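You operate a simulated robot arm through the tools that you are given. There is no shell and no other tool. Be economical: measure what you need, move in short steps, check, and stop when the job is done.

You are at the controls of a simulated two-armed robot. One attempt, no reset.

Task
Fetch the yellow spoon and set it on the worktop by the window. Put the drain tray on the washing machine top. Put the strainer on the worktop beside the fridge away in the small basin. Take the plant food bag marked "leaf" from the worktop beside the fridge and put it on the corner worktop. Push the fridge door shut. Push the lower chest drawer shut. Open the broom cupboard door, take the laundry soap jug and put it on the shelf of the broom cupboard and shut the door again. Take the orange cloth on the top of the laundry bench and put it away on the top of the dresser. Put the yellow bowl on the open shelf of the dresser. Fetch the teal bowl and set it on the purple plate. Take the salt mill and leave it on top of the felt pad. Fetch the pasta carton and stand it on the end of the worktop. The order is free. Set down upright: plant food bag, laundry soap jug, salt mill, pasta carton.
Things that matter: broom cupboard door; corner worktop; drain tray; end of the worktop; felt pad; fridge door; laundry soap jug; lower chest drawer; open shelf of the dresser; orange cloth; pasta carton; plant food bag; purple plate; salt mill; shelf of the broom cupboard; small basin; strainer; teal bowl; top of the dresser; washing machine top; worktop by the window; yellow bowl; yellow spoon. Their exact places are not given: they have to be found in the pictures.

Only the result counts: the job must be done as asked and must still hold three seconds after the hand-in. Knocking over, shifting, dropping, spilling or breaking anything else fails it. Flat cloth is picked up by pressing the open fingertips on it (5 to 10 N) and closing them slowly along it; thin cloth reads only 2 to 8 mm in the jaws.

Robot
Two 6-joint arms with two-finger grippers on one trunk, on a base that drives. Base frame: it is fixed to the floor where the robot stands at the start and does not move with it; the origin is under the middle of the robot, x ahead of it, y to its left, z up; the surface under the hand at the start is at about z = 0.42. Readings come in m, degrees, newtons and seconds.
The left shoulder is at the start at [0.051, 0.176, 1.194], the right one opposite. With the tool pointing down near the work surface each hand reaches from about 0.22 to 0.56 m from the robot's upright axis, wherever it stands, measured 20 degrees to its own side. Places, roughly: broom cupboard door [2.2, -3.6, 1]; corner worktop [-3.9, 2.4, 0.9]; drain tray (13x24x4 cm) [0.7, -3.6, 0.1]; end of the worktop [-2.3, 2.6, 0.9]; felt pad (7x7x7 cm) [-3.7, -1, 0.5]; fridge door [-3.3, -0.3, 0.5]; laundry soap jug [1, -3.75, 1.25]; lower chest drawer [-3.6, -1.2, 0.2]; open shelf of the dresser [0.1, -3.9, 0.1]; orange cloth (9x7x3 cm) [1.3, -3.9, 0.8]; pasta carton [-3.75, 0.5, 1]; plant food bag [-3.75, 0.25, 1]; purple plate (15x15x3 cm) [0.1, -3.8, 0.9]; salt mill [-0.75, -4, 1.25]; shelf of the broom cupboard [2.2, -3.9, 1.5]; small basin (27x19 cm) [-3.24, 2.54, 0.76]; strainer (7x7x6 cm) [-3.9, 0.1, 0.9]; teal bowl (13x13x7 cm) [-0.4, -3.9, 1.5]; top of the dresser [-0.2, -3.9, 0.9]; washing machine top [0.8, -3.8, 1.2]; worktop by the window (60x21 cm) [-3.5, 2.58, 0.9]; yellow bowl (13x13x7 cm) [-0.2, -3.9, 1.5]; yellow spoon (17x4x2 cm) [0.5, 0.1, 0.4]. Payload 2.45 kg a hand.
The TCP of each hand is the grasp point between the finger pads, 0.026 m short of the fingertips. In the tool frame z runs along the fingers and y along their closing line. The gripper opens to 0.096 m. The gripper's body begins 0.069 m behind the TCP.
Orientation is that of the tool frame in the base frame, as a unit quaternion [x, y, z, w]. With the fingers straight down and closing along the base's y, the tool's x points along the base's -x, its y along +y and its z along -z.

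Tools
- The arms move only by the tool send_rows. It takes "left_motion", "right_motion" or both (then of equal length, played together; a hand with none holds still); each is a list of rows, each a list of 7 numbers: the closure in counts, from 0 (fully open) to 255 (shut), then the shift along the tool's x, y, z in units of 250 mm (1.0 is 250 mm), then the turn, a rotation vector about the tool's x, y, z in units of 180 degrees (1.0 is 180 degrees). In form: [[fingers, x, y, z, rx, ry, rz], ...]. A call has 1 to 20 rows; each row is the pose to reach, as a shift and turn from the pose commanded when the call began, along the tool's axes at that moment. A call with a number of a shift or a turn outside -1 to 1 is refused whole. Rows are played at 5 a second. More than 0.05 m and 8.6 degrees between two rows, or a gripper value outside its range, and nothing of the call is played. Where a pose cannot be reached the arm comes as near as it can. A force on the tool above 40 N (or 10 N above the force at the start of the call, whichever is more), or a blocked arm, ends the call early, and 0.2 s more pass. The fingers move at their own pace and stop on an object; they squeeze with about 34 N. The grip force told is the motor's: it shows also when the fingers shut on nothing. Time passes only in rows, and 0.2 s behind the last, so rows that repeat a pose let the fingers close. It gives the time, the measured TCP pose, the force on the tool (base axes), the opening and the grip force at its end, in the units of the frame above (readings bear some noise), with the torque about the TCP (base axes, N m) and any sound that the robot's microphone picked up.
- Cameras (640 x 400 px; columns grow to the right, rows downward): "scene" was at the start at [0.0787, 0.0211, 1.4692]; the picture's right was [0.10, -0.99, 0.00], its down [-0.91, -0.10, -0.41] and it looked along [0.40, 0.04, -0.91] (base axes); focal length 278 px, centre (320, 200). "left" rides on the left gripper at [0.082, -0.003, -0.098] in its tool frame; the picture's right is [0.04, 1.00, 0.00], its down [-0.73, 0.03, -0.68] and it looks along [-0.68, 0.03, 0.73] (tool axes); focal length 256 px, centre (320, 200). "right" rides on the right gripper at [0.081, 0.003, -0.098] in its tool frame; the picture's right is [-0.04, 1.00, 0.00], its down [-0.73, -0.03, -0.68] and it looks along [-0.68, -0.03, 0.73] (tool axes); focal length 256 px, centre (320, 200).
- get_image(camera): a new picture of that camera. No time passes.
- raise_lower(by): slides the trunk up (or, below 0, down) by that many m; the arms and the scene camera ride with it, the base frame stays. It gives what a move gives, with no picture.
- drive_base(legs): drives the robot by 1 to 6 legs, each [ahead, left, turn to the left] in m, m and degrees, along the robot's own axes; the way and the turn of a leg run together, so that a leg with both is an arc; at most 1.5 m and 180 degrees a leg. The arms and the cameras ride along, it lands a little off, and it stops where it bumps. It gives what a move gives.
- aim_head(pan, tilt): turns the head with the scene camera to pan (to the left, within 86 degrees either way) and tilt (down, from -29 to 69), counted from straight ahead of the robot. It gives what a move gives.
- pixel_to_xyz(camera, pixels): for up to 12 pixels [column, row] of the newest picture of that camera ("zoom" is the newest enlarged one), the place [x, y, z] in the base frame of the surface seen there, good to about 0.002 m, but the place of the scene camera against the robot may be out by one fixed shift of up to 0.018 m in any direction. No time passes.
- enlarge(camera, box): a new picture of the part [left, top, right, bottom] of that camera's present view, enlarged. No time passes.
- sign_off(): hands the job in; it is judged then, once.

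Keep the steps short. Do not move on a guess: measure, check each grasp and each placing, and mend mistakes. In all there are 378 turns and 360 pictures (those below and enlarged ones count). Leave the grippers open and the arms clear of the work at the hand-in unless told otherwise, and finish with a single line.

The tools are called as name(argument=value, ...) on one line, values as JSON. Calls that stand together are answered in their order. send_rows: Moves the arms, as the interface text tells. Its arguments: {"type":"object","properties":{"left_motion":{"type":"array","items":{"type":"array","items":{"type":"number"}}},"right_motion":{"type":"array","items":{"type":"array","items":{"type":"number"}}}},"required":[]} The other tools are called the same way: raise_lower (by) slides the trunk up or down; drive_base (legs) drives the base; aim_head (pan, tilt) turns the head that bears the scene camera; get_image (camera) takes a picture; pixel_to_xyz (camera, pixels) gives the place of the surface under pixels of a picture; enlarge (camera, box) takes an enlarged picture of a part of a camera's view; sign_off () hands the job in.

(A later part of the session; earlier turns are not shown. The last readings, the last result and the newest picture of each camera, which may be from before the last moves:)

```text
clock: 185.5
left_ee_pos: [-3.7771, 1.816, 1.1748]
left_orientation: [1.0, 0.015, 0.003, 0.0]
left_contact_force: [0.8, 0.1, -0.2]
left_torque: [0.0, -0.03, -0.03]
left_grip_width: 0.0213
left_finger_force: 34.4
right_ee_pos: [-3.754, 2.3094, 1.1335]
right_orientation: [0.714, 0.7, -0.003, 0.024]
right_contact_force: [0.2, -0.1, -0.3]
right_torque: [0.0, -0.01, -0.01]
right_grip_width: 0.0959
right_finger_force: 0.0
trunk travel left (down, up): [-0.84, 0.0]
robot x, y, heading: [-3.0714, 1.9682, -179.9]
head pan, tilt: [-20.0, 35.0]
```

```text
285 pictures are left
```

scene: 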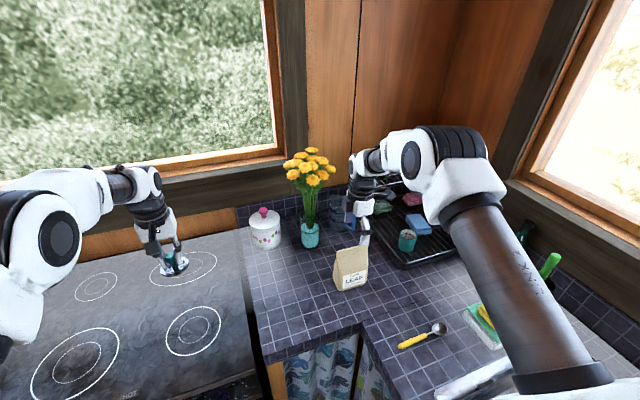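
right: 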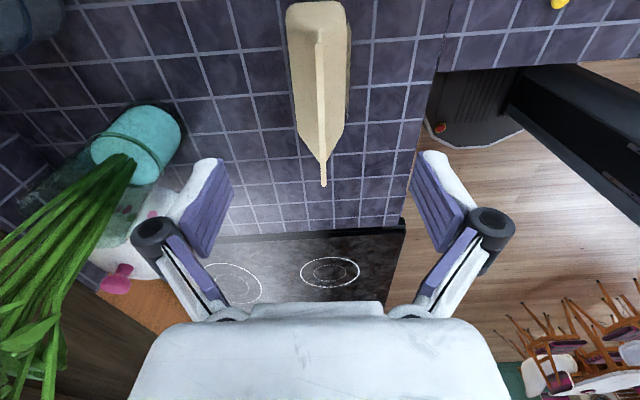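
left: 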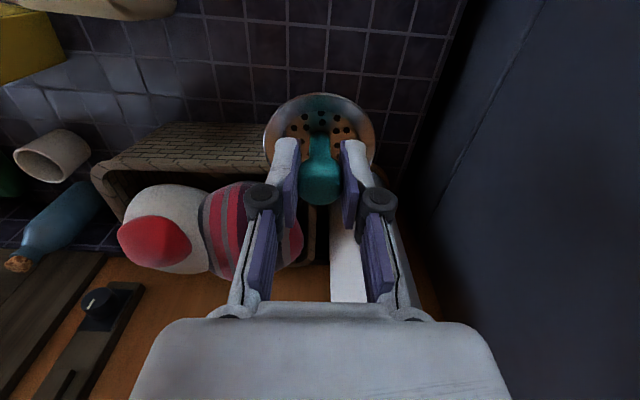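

LEAF stands upright on the corner worktop, spoon still fine. Back out, and fold the right hand back to its normal yaw.

drive_base(legs=[[-0.4, 0, 0], [0, 0.5, 0]])

send_rows(right_motion=[[0, -0.03, 0.06, 0, 0, 0, 0.042], [0, -0.06, 0.12, 0, 0, 0, 0.084], [0, -0.1, 0.18, 0, 0, 0, 0.126], [0, -0.14, 0.24, 0, 0, 0, 0.168], [0, -0.18, 0.3, 0, 0, 0, 0.21], [0, -0.22, 0.36, 0, 0, 0, 0.252], [0, -0.26, 0.42, 0, 0, 0, 0.294], [0, -0.3, 0.48, 0, 0, 0, 0.336], [0, -0.34, 0.54, 0, 0, 0, 0.378], [0, -0.38, 0.6, 0, 0, 0, 0.42], [0, -0.4, 0.62, 0, 0, 0, 0.462], [0, -0.4, 0.64, 0, 0, 0, 0.5]])

drive_base(legs=[[0, 0, -90], [0, 0.39, 0]])

aim_head(pan=5, tilt=40)

get_image(camera="scene")

```text
clock: 190.6
left_ee_pos: [-3.377, 1.3123, 1.1736]
left_orientation: [1.0, 0.015, 0.003, 0.001]
left_contact_force: [0.6, 0.1, -0.8]
left_torque: [0.0, -0.01, 0.01]
left_grip_width: 0.0213
left_finger_force: 34.3
right_ee_pos: [-3.3521, 1.8046, 1.1315]
right_orientation: [0.714, 0.699, -0.004, 0.024]
right_contact_force: [-1.0, 1.2, 0.8]
right_torque: [0.01, -0.03, -0.03]
right_grip_width: 0.0959
right_finger_force: 0.0
trunk travel left (down, up): [-0.84, 0.0]
robot x, y, heading: [-2.6708, 1.4599, -180.0]
head pan, tilt: [-20.0, 35.0]
```

```text
clock: 193.2
left_ee_pos: [-3.3761, 1.3116, 1.175]
left_orientation: [1.0, 0.015, 0.002, 0.0]
left_contact_force: [-0.1, 0.4, -0.4]
left_torque: [-0.02, -0.02, 0.0]
left_grip_width: 0.0212
left_finger_force: 33.6
right_ee_pos: [-3.1947, 1.7018, 1.1401]
right_orientation: [1.0, -0.012, 0.014, 0.019]
right_contact_force: [0.4, -0.2, 0.3]
right_torque: [-0.02, 0.0, -0.01]
right_grip_width: 0.0959
right_finger_force: 0.1
trunk travel left (down, up): [-0.84, 0.0]
robot x, y, heading: [-2.6742, 1.4614, -180.3]
head pan, tilt: [-20.0, 35.0]
```

```text
clock: 199.4
left_ee_pos: [-3.1953, 2.1728, 1.1762]
left_orientation: [0.713, -0.702, 0.001, 0.003]
left_contact_force: [-0.3, 0.1, -0.7]
left_torque: [0.01, 0.02, -0.01]
left_grip_width: 0.0214
left_finger_force: 33.9
right_ee_pos: [-2.8086, 1.987, 1.14]
right_orientation: [-0.695, 0.719, 0.005, -0.024]
right_contact_force: [0.3, 0.0, -0.6]
right_torque: [0.01, 0.0, 0.0]
right_grip_width: 0.0962
right_finger_force: 0.0
trunk travel left (down, up): [-0.84, 0.0]
robot x, y, heading: [-3.0551, 1.4684, 89.1]
head pan, tilt: [-20.0, 35.0]
```

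```text
clock: 200.3
left_ee_pos: [-3.1975, 2.1736, 1.1754]
left_orientation: [0.712, -0.702, 0.002, 0.002]
left_contact_force: [-0.1, -0.5, -0.1]
left_torque: [-0.05, -0.02, -0.02]
left_grip_width: 0.0214
left_finger_force: 34.0
right_ee_pos: [-2.8108, 1.9858, 1.1405]
right_orientation: [-0.694, 0.719, 0.004, -0.022]
right_contact_force: [0.1, -0.8, -0.5]
right_torque: [-0.03, -0.01, -0.02]
right_grip_width: 0.0957
right_finger_force: 0.0
trunk travel left (down, up): [-0.84, 0.0]
robot x, y, heading: [-3.0562, 1.4689, 89.3]
head pan, tilt: [5.0, 40.0]
```

```text
284 pictures are left
```

scene: 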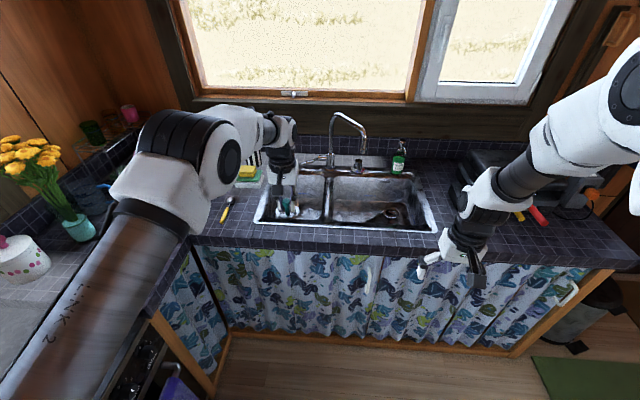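

Measure the small (left) basin and the tap.

enlarge(camera="scene", box=[230, 100, 450, 240])

pixel_to_xyz(camera="scene", pixels=[[270, 215], [320, 220], [325, 185], [310, 195], [310, 180], [330, 160], [345, 115], [362, 135], [305, 210], [258, 218], [300, 172], [300, 200]])

```text
2.86 times, centred on (340, 170) of scene
```

zoom: 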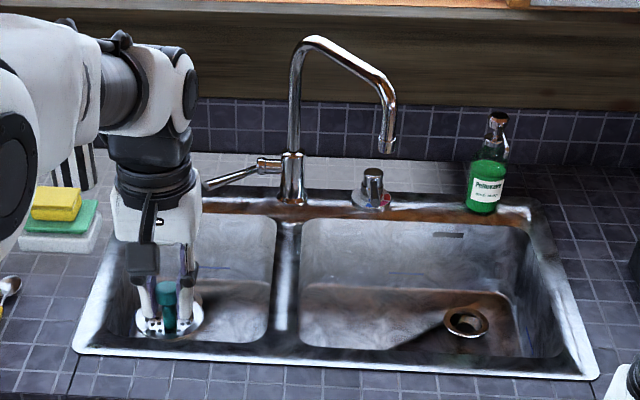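

```text
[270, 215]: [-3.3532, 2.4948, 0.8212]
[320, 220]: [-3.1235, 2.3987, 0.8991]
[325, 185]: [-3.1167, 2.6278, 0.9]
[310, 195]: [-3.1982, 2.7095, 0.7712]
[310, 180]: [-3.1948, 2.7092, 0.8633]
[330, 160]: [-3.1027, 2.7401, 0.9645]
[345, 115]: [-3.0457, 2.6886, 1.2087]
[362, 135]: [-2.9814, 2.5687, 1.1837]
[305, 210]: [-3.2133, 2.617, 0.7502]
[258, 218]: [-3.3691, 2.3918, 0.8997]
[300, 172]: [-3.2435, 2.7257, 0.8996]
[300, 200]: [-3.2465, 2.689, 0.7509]
```

Small basin: x −3.35…−3.13, y 2.42…2.71, floor 0.755. Drive ahead 0.36 m.

drive_base(legs=[[0.36, 0, 0.7]])

get_image(camera="left")

```text
clock: 202.6
left_ee_pos: [-3.2039, 2.5279, 1.1755]
left_orientation: [0.717, -0.697, 0.001, 0.002]
left_contact_force: [-0.3, -0.2, 0.6]
left_torque: [0.0, -0.02, 0.02]
left_grip_width: 0.0217
left_finger_force: 34.0
right_ee_pos: [-2.8137, 2.3461, 1.1417]
right_orientation: [-0.699, 0.714, 0.004, -0.023]
right_contact_force: [-0.6, -0.5, 0.0]
right_torque: [0.04, -0.04, 0.03]
right_grip_width: 0.096
right_finger_force: 0.1
trunk travel left (down, up): [-0.84, 0.0]
robot x, y, heading: [-3.0553, 1.8255, 90.1]
head pan, tilt: [5.0, 40.0]
```

```text
282 pictures are left
```

left: 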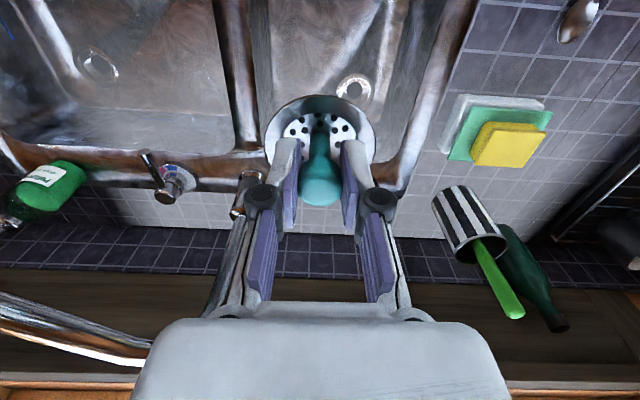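

pixel_to_xyz(camera="left", pixels=[[355, 88], [410, 60], [440, 60], [255, 60], [240, 60], [395, 185], [240, 150], [300, 30], [330, 60], [240, 190], [215, 280]])

```text
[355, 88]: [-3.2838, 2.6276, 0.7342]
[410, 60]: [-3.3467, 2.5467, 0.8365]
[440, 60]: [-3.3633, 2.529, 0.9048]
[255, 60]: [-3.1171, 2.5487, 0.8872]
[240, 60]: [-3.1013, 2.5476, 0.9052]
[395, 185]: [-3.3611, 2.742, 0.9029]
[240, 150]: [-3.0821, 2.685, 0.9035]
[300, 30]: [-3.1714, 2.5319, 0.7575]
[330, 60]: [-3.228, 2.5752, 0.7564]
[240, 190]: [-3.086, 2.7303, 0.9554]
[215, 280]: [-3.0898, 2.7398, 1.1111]
```

Lower the strainer toward the floor at (−3.225,2.53), first by 0.24 m.

send_rows(left_motion=[[255, 0, 0.05, 0.1, 0, 0, 0], [255, 0, 0.08, 0.25, 0, 0, 0], [255, 0, 0.08, 0.4, 0, 0, 0], [255, 0, 0.08, 0.55, 0, 0, 0], [255, 0, 0.08, 0.7, 0, 0, 0], [255, 0, 0.08, 0.85, 0, 0, 0], [255, 0, 0.08, 0.96, 0, 0, 0], [255, 0, 0.08, 0.96, 0, 0, 0]])

get_image(camera="left")

```text
clock: 204.4
left_ee_pos: [-3.2246, 2.5274, 0.9334]
left_orientation: [0.717, -0.697, 0.002, 0.001]
left_contact_force: [0.2, 0.2, 0.5]
left_torque: [0.07, 0.0, 0.01]
left_grip_width: 0.0218
left_finger_force: 33.9
right_ee_pos: [-2.8129, 2.3453, 1.1413]
right_orientation: [-0.7, 0.714, 0.003, -0.024]
right_contact_force: [0.2, -0.9, 0.0]
right_torque: [0.01, -0.02, -0.01]
right_grip_width: 0.0959
right_finger_force: 0.0
trunk travel left (down, up): [-0.84, 0.0]
robot x, y, heading: [-3.0551, 1.8193, 90.2]
head pan, tilt: [5.0, 40.0]
```

```text
281 pictures are left
```

left: 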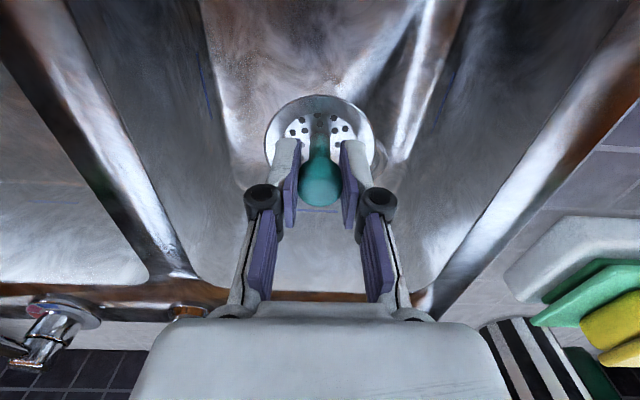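

send_rows(left_motion=[[255, 0, 0, 0.1, 0, 0, 0], [255, 0, 0, 0.2, 0, 0, 0], [255, 0, 0, 0.3, 0, 0, 0], [255, 0, 0, 0.4, 0, 0, 0], [255, 0, 0, 0.45, 0, 0, 0], [255, 0, 0, 0.48, 0, 0, 0], [255, 0, 0, 0.5, 0, 0, 0]])

get_image(camera="left")

```text
clock: 206.0
left_ee_pos: [-3.2308, 2.5023, 0.8361]
left_orientation: [0.717, -0.697, 0.001, 0.003]
left_contact_force: [0.6, 0.3, -1.6]
left_torque: [-0.01, -0.02, 0.0]
left_grip_width: 0.0215
left_finger_force: 34.2
left hand out of reach, approached as far as the arm can: row 3, 4, 5, 6, 7
right_ee_pos: [-2.8134, 2.3471, 1.1394]
right_orientation: [-0.7, 0.714, 0.004, -0.024]
right_contact_force: [0.5, 0.1, -0.2]
right_torque: [0.01, 0.02, -0.02]
right_grip_width: 0.0958
right_finger_force: 0.2
trunk travel left (down, up): [-0.84, 0.0]
robot x, y, heading: [-3.059, 1.8238, 90.3]
head pan, tilt: [5.0, 40.0]
```

```text
280 pictures are left
```

left: 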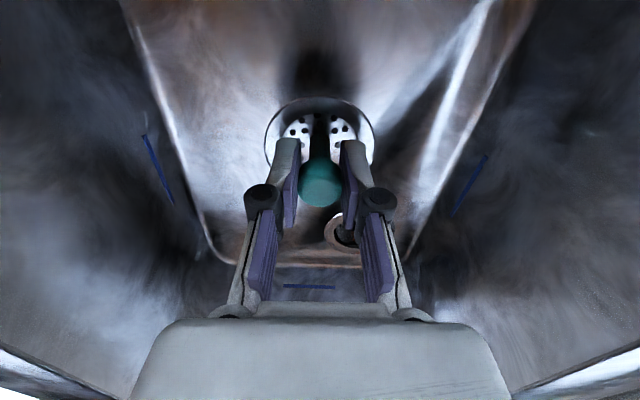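

The arm reached its limit at 0.836 and was drawn back in y. Drive 4.5 cm ahead, then lower the trunk ~3 cm.

drive_base(legs=[[0.045, 0, 0]])

raise_lower(by=-0.026)

```text
clock: 206.9
left_ee_pos: [-3.2307, 2.5421, 0.8412]
left_orientation: [0.717, -0.697, -0.001, -0.001]
left_contact_force: [0.0, -0.1, -0.3]
left_torque: [0.07, -0.02, 0.0]
left_grip_width: 0.0213
left_finger_force: 34.1
right_ee_pos: [-2.8151, 2.3849, 1.1443]
right_orientation: [-0.699, 0.715, 0.005, -0.021]
right_contact_force: [-0.3, -0.6, 0.2]
right_torque: [0.08, 0.0, 0.0]
right_grip_width: 0.0959
right_finger_force: 0.1
trunk travel left (down, up): [-0.84, 0.0]
robot x, y, heading: [-3.0549, 1.866, 89.9]
head pan, tilt: [5.0, 40.0]
```

```text
clock: 207.7
left_ee_pos: [-3.2304, 2.5458, 0.8092]
left_orientation: [0.716, -0.698, 0.002, 0.002]
left_contact_force: [-0.5, 0.1, 0.4]
left_torque: [-0.04, -0.02, -0.03]
left_grip_width: 0.0215
left_finger_force: 34.2
right_ee_pos: [-2.8144, 2.3911, 1.1138]
right_orientation: [-0.699, 0.714, 0.004, -0.024]
right_contact_force: [0.0, 0.0, 1.3]
right_torque: [0.0, -0.03, 0.01]
right_grip_width: 0.096
right_finger_force: 0.0
trunk travel left (down, up): [-0.814, 0.026]
robot x, y, heading: [-3.0535, 1.8663, 89.7]
head pan, tilt: [5.0, 40.0]
```

raise_lower(by=-0.003)

get_image(camera="left")

```text
clock: 208.2
left_ee_pos: [-3.2296, 2.5451, 0.8066]
left_orientation: [0.717, -0.697, 0.002, 0.002]
left_contact_force: [0.5, 0.9, 0.1]
left_torque: [-0.01, -0.02, -0.01]
left_grip_width: 0.0215
left_finger_force: 33.1
right_ee_pos: [-2.8141, 2.3915, 1.1114]
right_orientation: [-0.7, 0.714, 0.004, -0.023]
right_contact_force: [-0.2, -0.3, -0.1]
right_torque: [0.01, 0.01, 0.01]
right_grip_width: 0.0961
right_finger_force: 0.0
trunk travel left (down, up): [-0.811, 0.029]
robot x, y, heading: [-3.0573, 1.8668, 90.2]
head pan, tilt: [5.0, 40.0]
```

```text
279 pictures are left
```

left: 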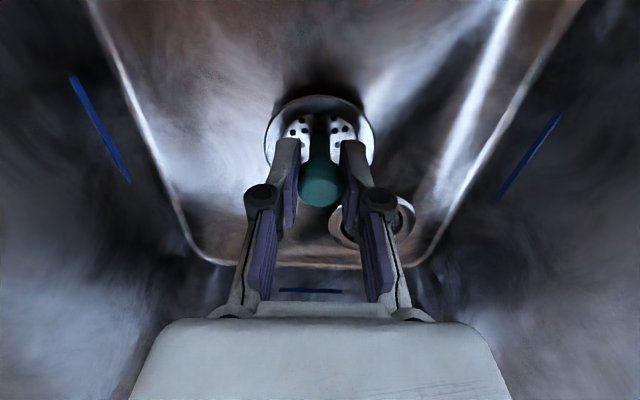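

Still no contact, but only ~1–2 mm off. Lower 2 mm more, then open halfway and raise.

raise_lower(by=-0.002)

send_rows(left_motion=[[210, 0, 0, 0, 0, 0, 0], [150, 0, 0, 0, 0, 0, 0], [130, 0, 0, 0, 0, 0, 0], [130, 0, 0, -0.05, 0, 0, 0], [130, 0, 0, -0.2, 0, 0, 0], [130, 0, 0, -0.35, 0, 0, 0], [130, 0, 0, -0.5, 0, 0, 0], [130, 0, 0, -0.65, 0, 0, 0], [60, 0, 0, -0.8, 0, 0, 0], [0, 0, 0, -0.95, 0, 0, 0]])

get_image(camera="left")

```text
clock: 208.7
left_ee_pos: [-3.2319, 2.5458, 0.8067]
left_orientation: [0.717, -0.697, 0.002, 0.001]
left_contact_force: [-0.9, -0.7, 4.6]
left_torque: [0.04, -0.02, -0.02]
left_grip_width: 0.0216
left_finger_force: 33.6
right_ee_pos: [-2.8146, 2.3912, 1.1096]
right_orientation: [-0.699, 0.715, 0.004, -0.022]
right_contact_force: [-0.7, -0.3, 0.5]
right_torque: [0.01, 0.0, 0.0]
right_grip_width: 0.0961
right_finger_force: 0.1
trunk travel left (down, up): [-0.809, 0.031]
robot x, y, heading: [-3.053, 1.8695, 89.9]
head pan, tilt: [5.0, 40.0]
```

```text
clock: 210.9
left_ee_pos: [-3.2322, 2.5468, 1.0422]
left_orientation: [0.717, -0.697, 0.001, 0.002]
left_contact_force: [-0.2, 0.3, 0.8]
left_torque: [0.01, -0.02, 0.0]
left_grip_width: 0.0961
left_finger_force: 0.0
right_ee_pos: [-2.8155, 2.3903, 1.1105]
right_orientation: [-0.7, 0.714, 0.004, -0.022]
right_contact_force: [-0.1, -0.9, 0.4]
right_torque: [-0.02, 0.0, -0.01]
right_grip_width: 0.0962
right_finger_force: 0.1
trunk travel left (down, up): [-0.809, 0.031]
robot x, y, heading: [-3.0538, 1.8692, 89.6]
head pan, tilt: [5.0, 40.0]
```

```text
278 pictures are left
```

left: 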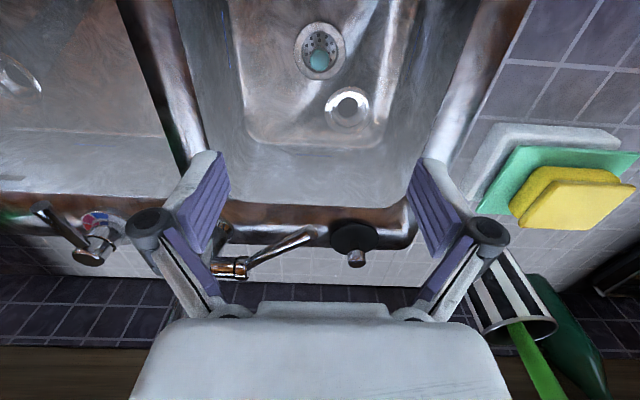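

Strainer stands in the small basin. Raise trunk and left hand, back off and turn to the bag worktop for the pasta carton.

raise_lower(by=0.031)

drive_base(legs=[[-0.5, 0, 0], [-0.2, -0.35, 0], [0, 0, 90], [0, 0.75, 0]])

aim_head(pan=-5, tilt=35)

get_image(camera="scene")

```text
clock: 211.7
left_ee_pos: [-3.2316, 2.5469, 1.0732]
left_orientation: [0.717, -0.697, 0.001, 0.002]
left_contact_force: [-0.4, 0.4, -0.2]
left_torque: [-0.05, 0.01, 0.0]
left_grip_width: 0.0959
left_finger_force: 0.1
right_ee_pos: [-2.8142, 2.3918, 1.1399]
right_orientation: [-0.699, 0.715, 0.004, -0.023]
right_contact_force: [0.1, -0.4, -0.1]
right_torque: [0.01, -0.01, -0.01]
right_grip_width: 0.096
right_finger_force: 0.1
trunk travel left (down, up): [-0.84, 0.0]
robot x, y, heading: [-3.0511, 1.8701, 89.9]
head pan, tilt: [5.0, 40.0]
```

```text
clock: 224.2
left_ee_pos: [-3.3965, 0.245, 1.0726]
left_orientation: [1.0, 0.007, 0.002, 0.001]
left_contact_force: [0.3, 0.1, -0.6]
left_torque: [0.01, 0.01, -0.02]
left_grip_width: 0.0958
left_finger_force: 0.0
right_ee_pos: [-3.2349, 0.6585, 1.1406]
right_orientation: [1.0, -0.018, 0.014, 0.019]
right_contact_force: [0.0, 0.6, 0.5]
right_torque: [0.01, -0.05, -0.03]
right_grip_width: 0.0961
right_finger_force: 0.0
trunk travel left (down, up): [-0.84, 0.0]
robot x, y, heading: [-2.7133, 0.4112, 179.3]
head pan, tilt: [5.0, 40.0]
```

```text
clock: 224.9
left_ee_pos: [-3.3981, 0.2439, 1.0736]
left_orientation: [1.0, 0.008, 0.002, 0.0]
left_contact_force: [-0.4, 1.1, 0.1]
left_torque: [0.0, 0.0, 0.02]
left_grip_width: 0.0959
left_finger_force: 0.1
right_ee_pos: [-3.2341, 0.6575, 1.1398]
right_orientation: [1.0, -0.017, 0.014, 0.019]
right_contact_force: [-0.2, -0.9, 0.3]
right_torque: [-0.03, 0.0, 0.02]
right_grip_width: 0.0958
right_finger_force: 0.0
trunk travel left (down, up): [-0.84, 0.0]
robot x, y, heading: [-2.7136, 0.4106, 179.2]
head pan, tilt: [-5.0, 35.0]
```

```text
277 pictures are left
```

scene: 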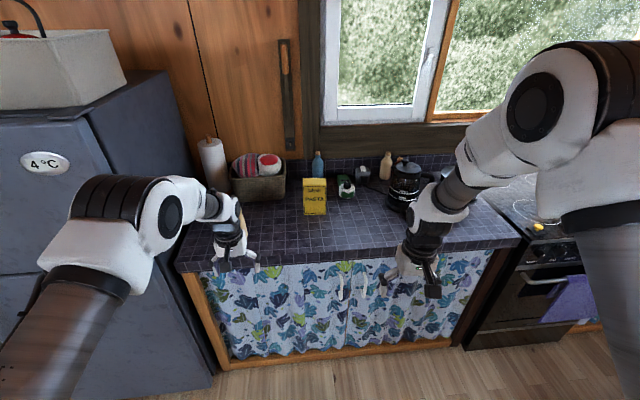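

Retract the left hand (BLOOM bag is in its line) and turn the right hand −90° while shifting it to y≈0.52.

send_rows(left_motion=[[0, 0.05, 0, -0.04, 0, 0, 0], [0, 0.1, 0, -0.08, 0, 0, 0], [0, 0.15, 0, -0.1, 0, 0, 0], [0, 0.2, 0, -0.1, 0, 0, 0], [0, 0.25, 0, -0.1, 0, 0, 0], [0, 0.3, 0, -0.1, 0, 0, 0], [0, 0.35, 0, -0.1, 0, 0, 0], [0, 0.4, 0, -0.1, 0, 0, 0], [0, 0.45, 0, -0.1, 0, 0, 0], [0, 0.5, 0, -0.1, 0, 0, 0], [0, 0.55, 0, -0.1, 0, 0, 0], [0, 0.6, 0, -0.1, 0, 0, 0]], right_motion=[[0, 0, 0.04, 0, 0, 0, -0.042], [0, 0, 0.09, 0, 0, 0, -0.084], [0, 0, 0.14, 0, 0, 0, -0.126], [0, 0, 0.19, 0, 0, 0, -0.168], [0, 0, 0.24, 0, 0, 0, -0.21], [0, 0, 0.29, 0, 0, 0, -0.252], [0, 0, 0.34, 0, 0, 0, -0.294], [0, 0, 0.39, 0, 0, 0, -0.336], [0, 0, 0.44, 0, 0, 0, -0.378], [0, 0, 0.49, 0, 0, 0, -0.42], [0, 0, 0.52, 0, 0, 0, -0.462], [0, 0, 0.54, 0, 0, 0, -0.5]])

drive_base(legs=[[0.42, 0, 0.7]])

get_image(camera="right")

get_image(camera="scene")

```text
clock: 227.5
left_ee_pos: [-3.246, 0.2454, 1.0995]
left_orientation: [1.0, 0.007, 0.003, 0.001]
left_contact_force: [-0.3, 1.1, 0.0]
left_torque: [0.02, 0.03, -0.02]
left_grip_width: 0.0958
left_finger_force: 0.1
right_ee_pos: [-3.2446, 0.5345, 1.1514]
right_orientation: [0.735, 0.676, -0.021, 0.044]
right_contact_force: [-0.1, 1.2, 0.3]
right_torque: [-0.03, 0.03, 0.01]
right_grip_width: 0.0961
right_finger_force: 0.0
trunk travel left (down, up): [-0.84, 0.0]
robot x, y, heading: [-2.7165, 0.4098, 179.2]
head pan, tilt: [-5.0, 35.0]
```

```text
clock: 230.1
left_ee_pos: [-3.6622, 0.2416, 1.0996]
left_orientation: [1.0, 0.014, 0.002, 0.0]
left_contact_force: [0.3, 0.2, 0.2]
left_torque: [0.0, 0.02, -0.01]
left_grip_width: 0.0961
left_finger_force: 0.1
right_ee_pos: [-3.6649, 0.5308, 1.1512]
right_orientation: [0.73, 0.681, -0.022, 0.043]
right_contact_force: [0.3, -0.1, 0.6]
right_torque: [-0.02, -0.01, 0.01]
right_grip_width: 0.0958
right_finger_force: 0.1
trunk travel left (down, up): [-0.84, 0.0]
robot x, y, heading: [-3.1325, 0.4131, 180.4]
head pan, tilt: [-5.0, 35.0]
```

```text
276 pictures are left
```

right: 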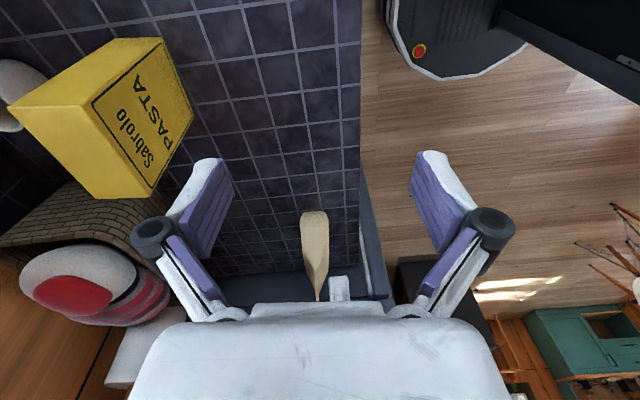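

```text
275 pictures are left
```

scene: 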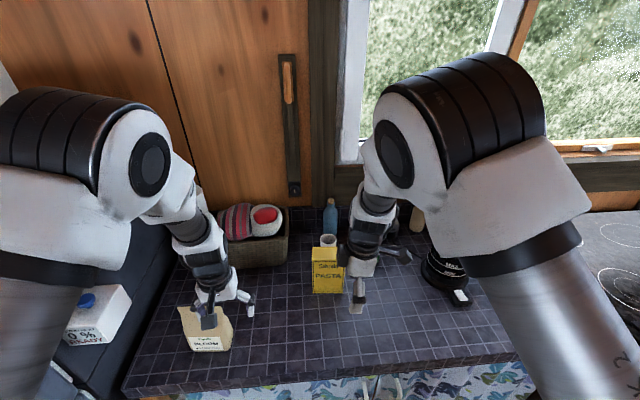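

Left hand sits just above the BLOOM bag edge; I must not go lower there. Measure the carton.

pixel_to_xyz(camera="right", pixels=[[160, 42], [120, 45], [20, 105], [95, 185], [60, 110], [145, 190], [190, 115], [95, 105], [10, 120], [100, 190], [130, 100]])

```text
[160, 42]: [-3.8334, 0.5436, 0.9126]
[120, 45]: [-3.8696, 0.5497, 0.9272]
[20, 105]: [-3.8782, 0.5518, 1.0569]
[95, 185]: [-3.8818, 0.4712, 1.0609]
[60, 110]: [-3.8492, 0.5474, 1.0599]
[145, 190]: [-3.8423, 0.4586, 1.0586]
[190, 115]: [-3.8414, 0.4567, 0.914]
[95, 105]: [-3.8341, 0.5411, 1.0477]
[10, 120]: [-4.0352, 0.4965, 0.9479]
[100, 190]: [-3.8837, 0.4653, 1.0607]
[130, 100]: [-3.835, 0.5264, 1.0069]
```

Carton: centre ≈(−3.860,0.504), 4.5 cm deep, yaw ≈−5°, matching the present tool yaw. Move the right hand above it, removing its tilt; raise the left hand a little.

send_rows(left_motion=[[0, 0, 0, -0.05, 0, 0, 0], [0, 0, 0, -0.1, 0, 0, 0], [0, 0, 0, -0.15, 0, 0, 0], [0, 0, 0, -0.2, 0, 0, 0], [0, 0, 0, -0.2, 0, 0, 0], [0, 0, 0, -0.2, 0, 0, 0], [0, 0, 0, -0.2, 0, 0, 0]], right_motion=[[0, -0.02, -0.12, 0, 0, 0, 0], [0, -0.05, -0.25, 0, 0.003, 0.007, 0], [0, -0.08, -0.38, 0, 0.006, 0.014, 0], [0, -0.11, -0.52, 0, 0.008, 0.02, 0], [0, -0.14, -0.65, 0, 0.01, 0.029, 0], [0, -0.159, -0.768, 0, 0.0104, 0.029, 0], [0, -0.159, -0.768, 0, 0.0104, 0.029, 0]])

get_image(camera="right")

```text
clock: 231.7
left_ee_pos: [-3.6619, 0.2427, 1.1503]
left_orientation: [1.0, 0.014, 0.003, 0.0]
left_contact_force: [0.2, -0.7, 0.1]
left_torque: [0.01, -0.01, 0.02]
left_grip_width: 0.0962
left_finger_force: 0.1
right_ee_pos: [-3.8589, 0.5044, 1.1464]
right_orientation: [0.731, 0.682, 0.002, 0.001]
right_contact_force: [-0.5, -1.1, 0.1]
right_torque: [0.0, -0.01, 0.02]
right_grip_width: 0.0959
right_finger_force: 0.0
trunk travel left (down, up): [-0.84, 0.0]
robot x, y, heading: [-3.1337, 0.4137, 179.9]
head pan, tilt: [-5.0, 35.0]
```

```text
274 pictures are left
```

right: 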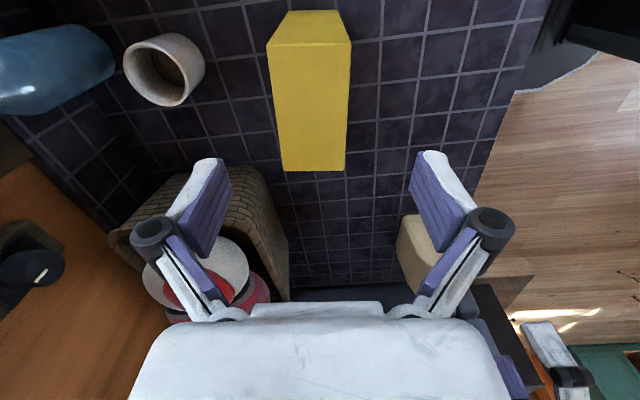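

Aligned. Descend to 1.003 and close.

send_rows(right_motion=[[0, 0, 0, 0.12, 0, 0, 0], [0, 0, 0, 0.24, 0, 0, 0], [0, 0, 0, 0.36, 0, 0, 0], [0, 0, 0, 0.48, 0, 0, 0], [0, 0, 0, 0.56, 0, 0, 0], [0, 0, 0, 0.573, 0, 0, 0], [60, 0, 0, 0.573, 0, 0, 0], [120, 0, 0, 0.573, 0, 0, 0], [180, 0, 0, 0.573, 0, 0, 0], [255, 0, 0, 0.573, 0, 0, 0], [255, 0, 0, 0.573, 0, 0, 0]])

send_rows(right_motion=[[255, 0, 0, -0.08, 0, 0, 0], [255, 0, 0, -0.2, 0, 0, 0], [255, 0, 0, -0.35, 0, 0, 0], [255, 0, 0, -0.5, 0, 0, 0], [255, 0, 0, -0.55, 0, 0, 0]])

get_image(camera="right")

```text
clock: 234.1
left_ee_pos: [-3.6622, 0.2407, 1.1522]
left_orientation: [1.0, 0.013, 0.002, 0.0]
left_contact_force: [0.1, 0.3, 0.5]
left_torque: [0.0, 0.01, -0.01]
left_grip_width: 0.096
left_finger_force: 0.1
right_ee_pos: [-3.8587, 0.5049, 1.0078]
right_orientation: [0.731, 0.682, -0.001, -0.001]
right_contact_force: [-5.4, 1.6, 21.6]
right_torque: [-0.03, -0.01, -0.03]
right_grip_width: 0.066
right_finger_force: 33.6
trunk travel left (down, up): [-0.84, 0.0]
robot x, y, heading: [-3.1343, 0.4127, 180.0]
head pan, tilt: [-5.0, 35.0]
```

```text
clock: 235.3
left_ee_pos: [-3.6634, 0.2415, 1.1491]
left_orientation: [1.0, 0.014, 0.003, 0.0]
left_contact_force: [0.3, 0.5, -0.1]
left_torque: [-0.03, -0.02, 0.0]
left_grip_width: 0.0961
left_finger_force: 0.0
right_ee_pos: [-3.8596, 0.5058, 1.1421]
right_orientation: [0.732, 0.682, 0.001, 0.001]
right_contact_force: [-0.2, 0.7, -2.9]
right_torque: [-0.01, 0.02, 0.03]
right_grip_width: 0.0596
right_finger_force: 34.3
trunk travel left (down, up): [-0.84, 0.0]
robot x, y, heading: [-3.1333, 0.4125, 180.3]
head pan, tilt: [-5.0, 35.0]
```

```text
273 pictures are left
```

right: 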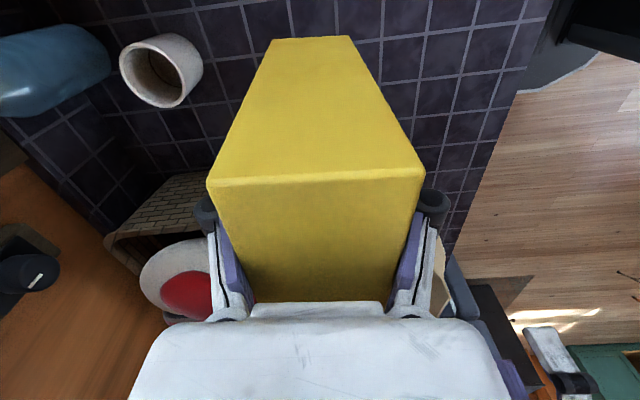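

Carton held (60 mm). Back out, drive north and turn to face the window wall near x=−2.4.

drive_base(legs=[[-0.6, 0, 0], [0, -0.8, 0], [0, 0, -90]])

aim_head(pan=0, tilt=35)

get_image(camera="scene")

```text
clock: 246.3
left_ee_pos: [-2.7227, 1.7347, 1.1494]
left_orientation: [0.725, -0.689, 0.002, 0.002]
left_contact_force: [0.6, 0.4, 0.3]
left_torque: [-0.02, -0.01, 0.0]
left_grip_width: 0.0961
left_finger_force: 0.0
right_ee_pos: [-2.4655, 1.9372, 1.1415]
right_orientation: [1.0, -0.022, 0.0, 0.001]
right_contact_force: [-0.5, -0.6, -2.7]
right_torque: [-0.01, -0.05, -0.04]
right_grip_width: 0.0552
right_finger_force: 34.1
trunk travel left (down, up): [-0.84, 0.0]
robot x, y, heading: [-2.5394, 1.2096, 91.1]
head pan, tilt: [-5.0, 35.0]
```

```text
clock: 247.0
left_ee_pos: [-2.7233, 1.7351, 1.1486]
left_orientation: [0.725, -0.689, 0.002, 0.002]
left_contact_force: [-0.5, -0.8, 0.8]
left_torque: [0.03, 0.0, 0.0]
left_grip_width: 0.0959
left_finger_force: 0.1
right_ee_pos: [-2.4646, 1.9384, 1.1422]
right_orientation: [1.0, -0.023, 0.0, 0.002]
right_contact_force: [0.0, 0.3, -3.7]
right_torque: [0.0, -0.02, -0.03]
right_grip_width: 0.0547
right_finger_force: 33.7
trunk travel left (down, up): [-0.84, 0.0]
robot x, y, heading: [-2.5408, 1.2075, 91.2]
head pan, tilt: [0.0, 35.0]
```

```text
272 pictures are left
```

scene: 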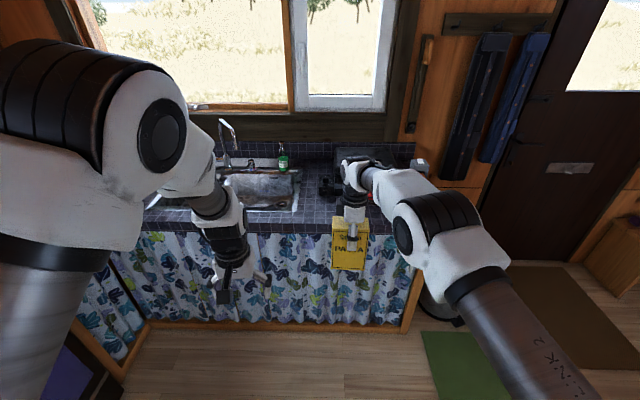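

The grip width creeps down (66→55 mm): the carton may be aligning itself in the jaws. Check it in the right camera.

get_image(camera="right")

pixel_to_xyz(camera="scene", pixels=[[395, 175], [410, 200], [360, 155], [330, 190], [400, 215], [420, 170], [388, 215], [310, 215], [325, 225]])

enlarge(camera="scene", box=[280, 120, 460, 280])

```text
271 pictures are left
```

right: 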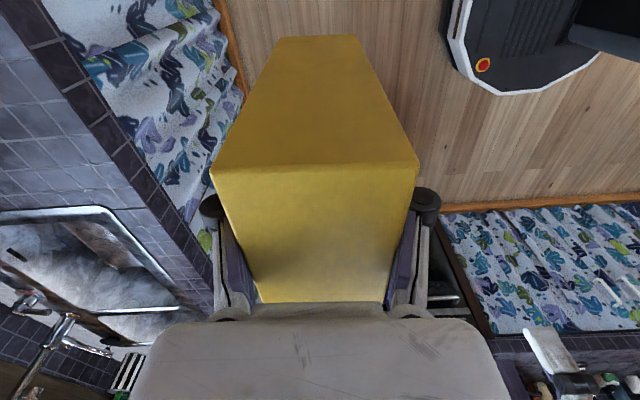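

```text
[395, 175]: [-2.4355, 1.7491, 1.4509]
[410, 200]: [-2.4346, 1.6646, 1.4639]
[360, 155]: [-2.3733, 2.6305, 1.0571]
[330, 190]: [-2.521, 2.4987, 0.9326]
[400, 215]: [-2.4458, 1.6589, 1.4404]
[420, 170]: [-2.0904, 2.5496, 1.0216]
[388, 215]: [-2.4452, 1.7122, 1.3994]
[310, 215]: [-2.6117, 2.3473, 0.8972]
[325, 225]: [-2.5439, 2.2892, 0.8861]
```

```text
2.50 times, centred on (370, 200) of scene
```

zoom: 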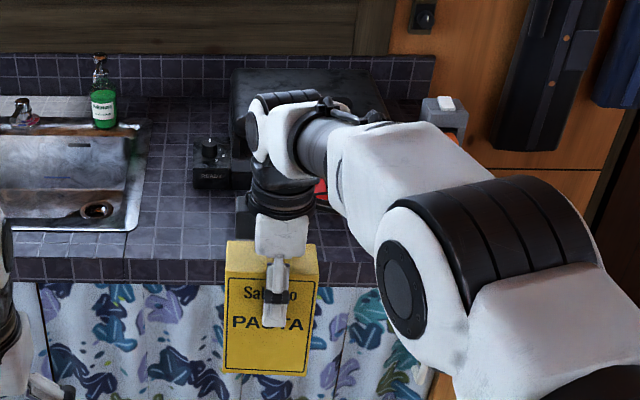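

Carton sits squarely with its top against the palm. I drive right 0.25 m and view the worktop end.

drive_base(legs=[[0.15, -0.22, -1.2]])

aim_head(pan=5, tilt=35)

get_image(camera="scene")

get_image(camera="left")

```text
clock: 248.9
left_ee_pos: [-2.4963, 1.8904, 1.1504]
left_orientation: [0.719, -0.695, 0.002, 0.002]
left_contact_force: [-0.3, -0.4, 0.1]
left_torque: [-0.02, 0.01, 0.02]
left_grip_width: 0.096
left_finger_force: 0.0
right_ee_pos: [-2.2329, 2.0878, 1.1429]
right_orientation: [0.999, -0.033, 0.001, 0.001]
right_contact_force: [0.0, -0.6, -3.1]
right_torque: [0.03, -0.05, -0.02]
right_grip_width: 0.0546
right_finger_force: 33.7
trunk travel left (down, up): [-0.84, 0.0]
robot x, y, heading: [-2.3188, 1.3599, 90.2]
head pan, tilt: [0.0, 35.0]
```

```text
clock: 249.5
left_ee_pos: [-2.4937, 1.891, 1.1502]
left_orientation: [0.718, -0.696, 0.001, 0.002]
left_contact_force: [0.3, 0.2, 0.6]
left_torque: [0.03, 0.01, 0.02]
left_grip_width: 0.0961
left_finger_force: 0.0
right_ee_pos: [-2.2334, 2.0887, 1.1412]
right_orientation: [0.999, -0.032, -0.001, 0.002]
right_contact_force: [0.1, -0.7, -3.3]
right_torque: [-0.01, -0.04, 0.02]
right_grip_width: 0.0546
right_finger_force: 34.4
trunk travel left (down, up): [-0.84, 0.0]
robot x, y, heading: [-2.3224, 1.3601, 90.0]
head pan, tilt: [5.0, 35.0]
```

```text
269 pictures are left
```

scene: 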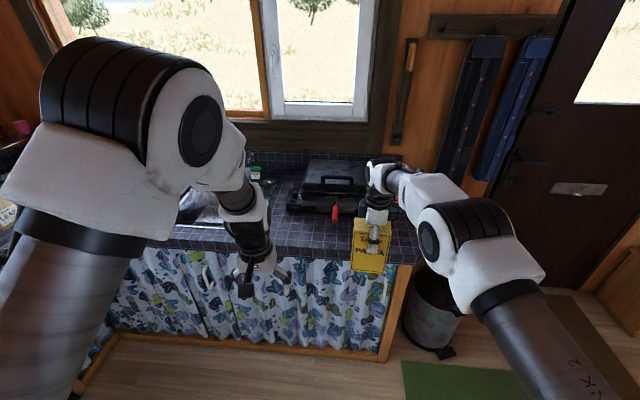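

```text
268 pictures are left
```

left: 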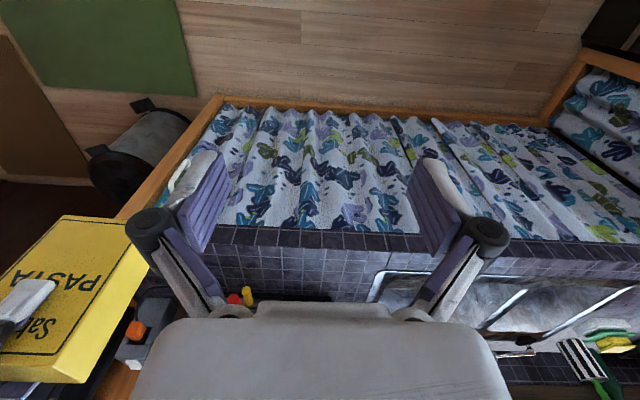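

pixel_to_xyz(camera="scene", pixels=[[310, 225], [340, 232], [335, 213], [318, 208], [405, 230], [408, 250], [418, 258], [345, 245], [300, 200], [400, 215]])

enlarge(camera="scene", box=[280, 140, 440, 280])

```text
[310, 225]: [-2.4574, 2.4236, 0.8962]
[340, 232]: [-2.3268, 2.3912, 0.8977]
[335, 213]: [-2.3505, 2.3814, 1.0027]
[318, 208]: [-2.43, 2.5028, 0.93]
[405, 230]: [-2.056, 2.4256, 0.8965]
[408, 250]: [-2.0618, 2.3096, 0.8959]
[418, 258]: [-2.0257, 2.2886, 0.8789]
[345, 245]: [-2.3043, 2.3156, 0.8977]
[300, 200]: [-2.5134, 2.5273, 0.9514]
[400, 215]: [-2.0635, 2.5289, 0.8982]
```

```text
2.86 times, centred on (360, 210) of scene
```

zoom: 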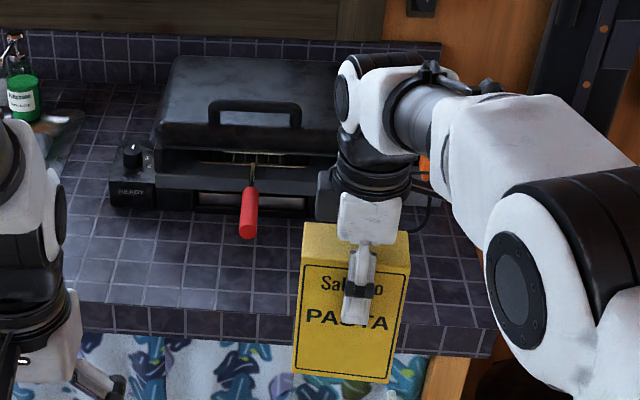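

Place target (−2.17,2.37), in front-right of the grill and clear of its red handle. Drive ahead 0.275, right 0.06.

drive_base(legs=[[0, -0.065, 0], [0.275, 0, 0]])

get_image(camera="scene")

get_image(camera="right")

```text
clock: 252.1
left_ee_pos: [-2.4305, 2.1652, 1.1505]
left_orientation: [0.719, -0.695, 0.001, 0.001]
left_contact_force: [0.6, -0.8, 0.8]
left_torque: [0.01, -0.02, 0.02]
left_grip_width: 0.0962
left_finger_force: 0.0
right_ee_pos: [-2.17, 2.3623, 1.142]
right_orientation: [1.0, -0.031, 0.0, 0.001]
right_contact_force: [0.7, -0.4, -3.8]
right_torque: [0.02, 0.01, 0.01]
right_grip_width: 0.0546
right_finger_force: 34.1
trunk travel left (down, up): [-0.84, 0.0]
robot x, y, heading: [-2.2543, 1.6351, 90.4]
head pan, tilt: [5.0, 35.0]
```

```text
266 pictures are left
```

scene: 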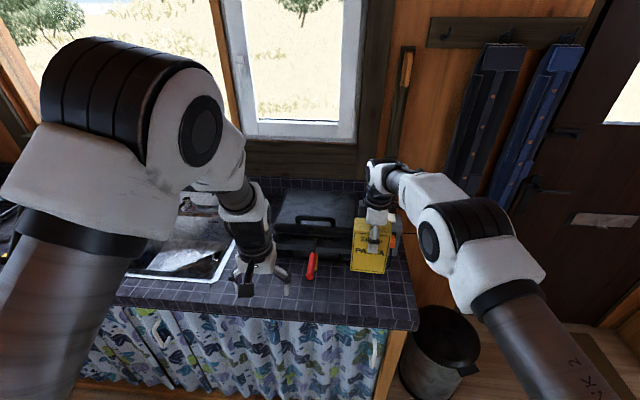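

```text
265 pictures are left
```

right: 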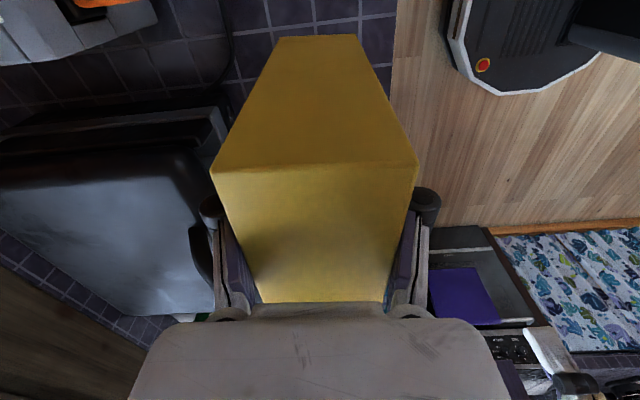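

pixel_to_xyz(camera="right", pixels=[[215, 120], [205, 200], [200, 60], [120, 45], [270, 60], [210, 100], [320, 160], [380, 160], [230, 160]])

```text
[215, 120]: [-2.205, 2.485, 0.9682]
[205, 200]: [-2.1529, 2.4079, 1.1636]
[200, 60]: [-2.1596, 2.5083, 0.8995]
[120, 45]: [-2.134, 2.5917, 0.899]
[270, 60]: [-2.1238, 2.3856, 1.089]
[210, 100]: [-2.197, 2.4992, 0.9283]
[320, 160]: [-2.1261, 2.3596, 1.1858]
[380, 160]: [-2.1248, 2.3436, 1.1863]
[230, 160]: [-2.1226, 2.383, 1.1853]
```

Carton bottom is ~0.116 below the TCP. Lower to 1.03, then slowly to contact.

send_rows(right_motion=[[255, 0, 0, 0.12, 0, 0, 0], [255, 0, 0, 0.24, 0, 0, 0], [255, 0, 0, 0.36, 0, 0, 0], [255, 0, 0, 0.43, 0, 0, 0], [255, 0, 0, 0.46, 0, 0, 0], [255, 0, 0, 0.475, 0, 0, 0], [255, 0, 0, 0.49, 0, 0, 0], [255, 0, 0, 0.49, 0, 0, 0]])

```text
clock: 253.9
left_ee_pos: [-2.4291, 2.1666, 1.1512]
left_orientation: [0.719, -0.695, 0.002, 0.002]
left_contact_force: [-0.6, -0.6, 0.0]
left_torque: [0.01, 0.02, 0.04]
left_grip_width: 0.096
left_finger_force: 0.1
right_ee_pos: [-2.1705, 2.3638, 1.02]
right_orientation: [1.0, -0.031, 0.0, 0.001]
right_contact_force: [-0.7, 0.4, -3.1]
right_torque: [0.0, 0.0, 0.0]
right_grip_width: 0.0547
right_finger_force: 34.1
trunk travel left (down, up): [-0.84, 0.0]
robot x, y, heading: [-2.2529, 1.6379, 90.4]
head pan, tilt: [5.0, 35.0]
```

send_rows(right_motion=[[255, 0, 0, 0.012, 0, 0, 0], [255, 0, 0, 0.024, 0, 0, 0], [255, 0, 0, 0.024, 0, 0, 0]])

get_image(camera="scene")

```text
clock: 254.7
left_ee_pos: [-2.4316, 2.1643, 1.1505]
left_orientation: [0.72, -0.694, 0.002, 0.002]
left_contact_force: [0.3, 0.2, 0.1]
left_torque: [-0.01, -0.03, 0.0]
left_grip_width: 0.0959
left_finger_force: 0.2
right_ee_pos: [-2.1704, 2.3631, 1.0149]
right_orientation: [1.0, -0.031, -0.001, 0.001]
right_contact_force: [0.6, 1.3, 6.4]
right_torque: [0.27, 0.46, -0.04]
right_grip_width: 0.0549
right_finger_force: 33.9
trunk travel left (down, up): [-0.84, 0.0]
robot x, y, heading: [-2.2526, 1.6392, 90.2]
head pan, tilt: [5.0, 35.0]
```

```text
264 pictures are left
```

scene: 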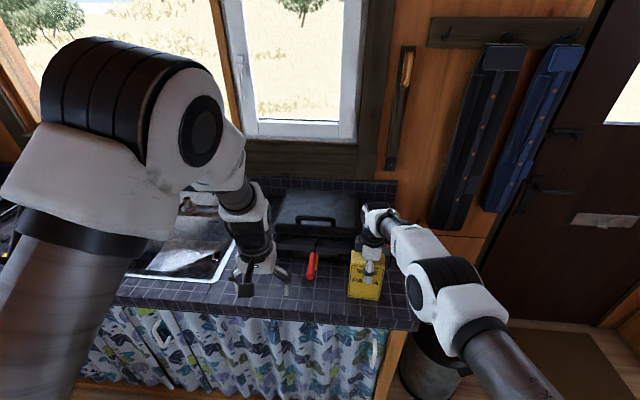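

Contact (6 N). Open and lift straight up 0.15 m.

send_rows(right_motion=[[200, 0, 0, 0, 0, 0, 0], [120, 0, 0, 0, 0, 0, 0], [40, 0, 0, 0, 0, 0, 0], [0, 0, 0, 0, 0, 0, 0], [0, 0, 0, -0.1, 0, 0, 0], [0, 0, 0, -0.2, 0, 0, 0], [0, 0, 0, -0.32, 0, 0, 0], [0, 0, 0, -0.44, 0, 0, 0], [0, 0, 0, -0.56, 0, 0, 0]])

drive_base(legs=[[-0.3, 0, 0]])

get_image(camera="scene")

```text
clock: 256.7
left_ee_pos: [-2.4307, 2.1652, 1.1502]
left_orientation: [0.719, -0.695, 0.001, 0.002]
left_contact_force: [0.7, 0.0, 0.2]
left_torque: [0.01, -0.01, -0.03]
left_grip_width: 0.096
left_finger_force: 0.1
right_ee_pos: [-2.1707, 2.3631, 1.1543]
right_orientation: [1.0, -0.032, 0.0, 0.0]
right_contact_force: [-0.9, -0.9, 1.0]
right_torque: [0.05, -0.02, 0.04]
right_grip_width: 0.0959
right_finger_force: 0.0
trunk travel left (down, up): [-0.84, 0.0]
robot x, y, heading: [-2.2533, 1.6383, 90.2]
head pan, tilt: [5.0, 35.0]
```

```text
clock: 258.7
left_ee_pos: [-2.4282, 1.866, 1.1479]
left_orientation: [0.719, -0.695, 0.003, 0.002]
left_contact_force: [-0.1, 0.0, -0.2]
left_torque: [-0.03, -0.02, 0.0]
left_grip_width: 0.096
left_finger_force: 0.1
right_ee_pos: [-2.167, 2.0615, 1.1515]
right_orientation: [0.999, -0.033, 0.0, 0.003]
right_contact_force: [-0.2, 0.5, -0.5]
right_torque: [-0.03, 0.0, -0.02]
right_grip_width: 0.0959
right_finger_force: 0.0
trunk travel left (down, up): [-0.84, 0.0]
robot x, y, heading: [-2.2565, 1.3345, 90.1]
head pan, tilt: [5.0, 35.0]
```

```text
263 pictures are left
```

scene: 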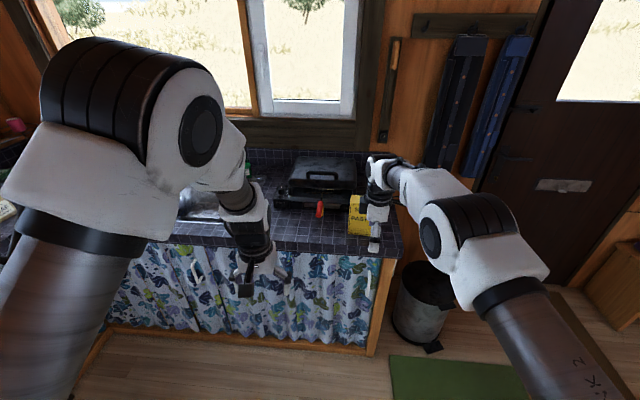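

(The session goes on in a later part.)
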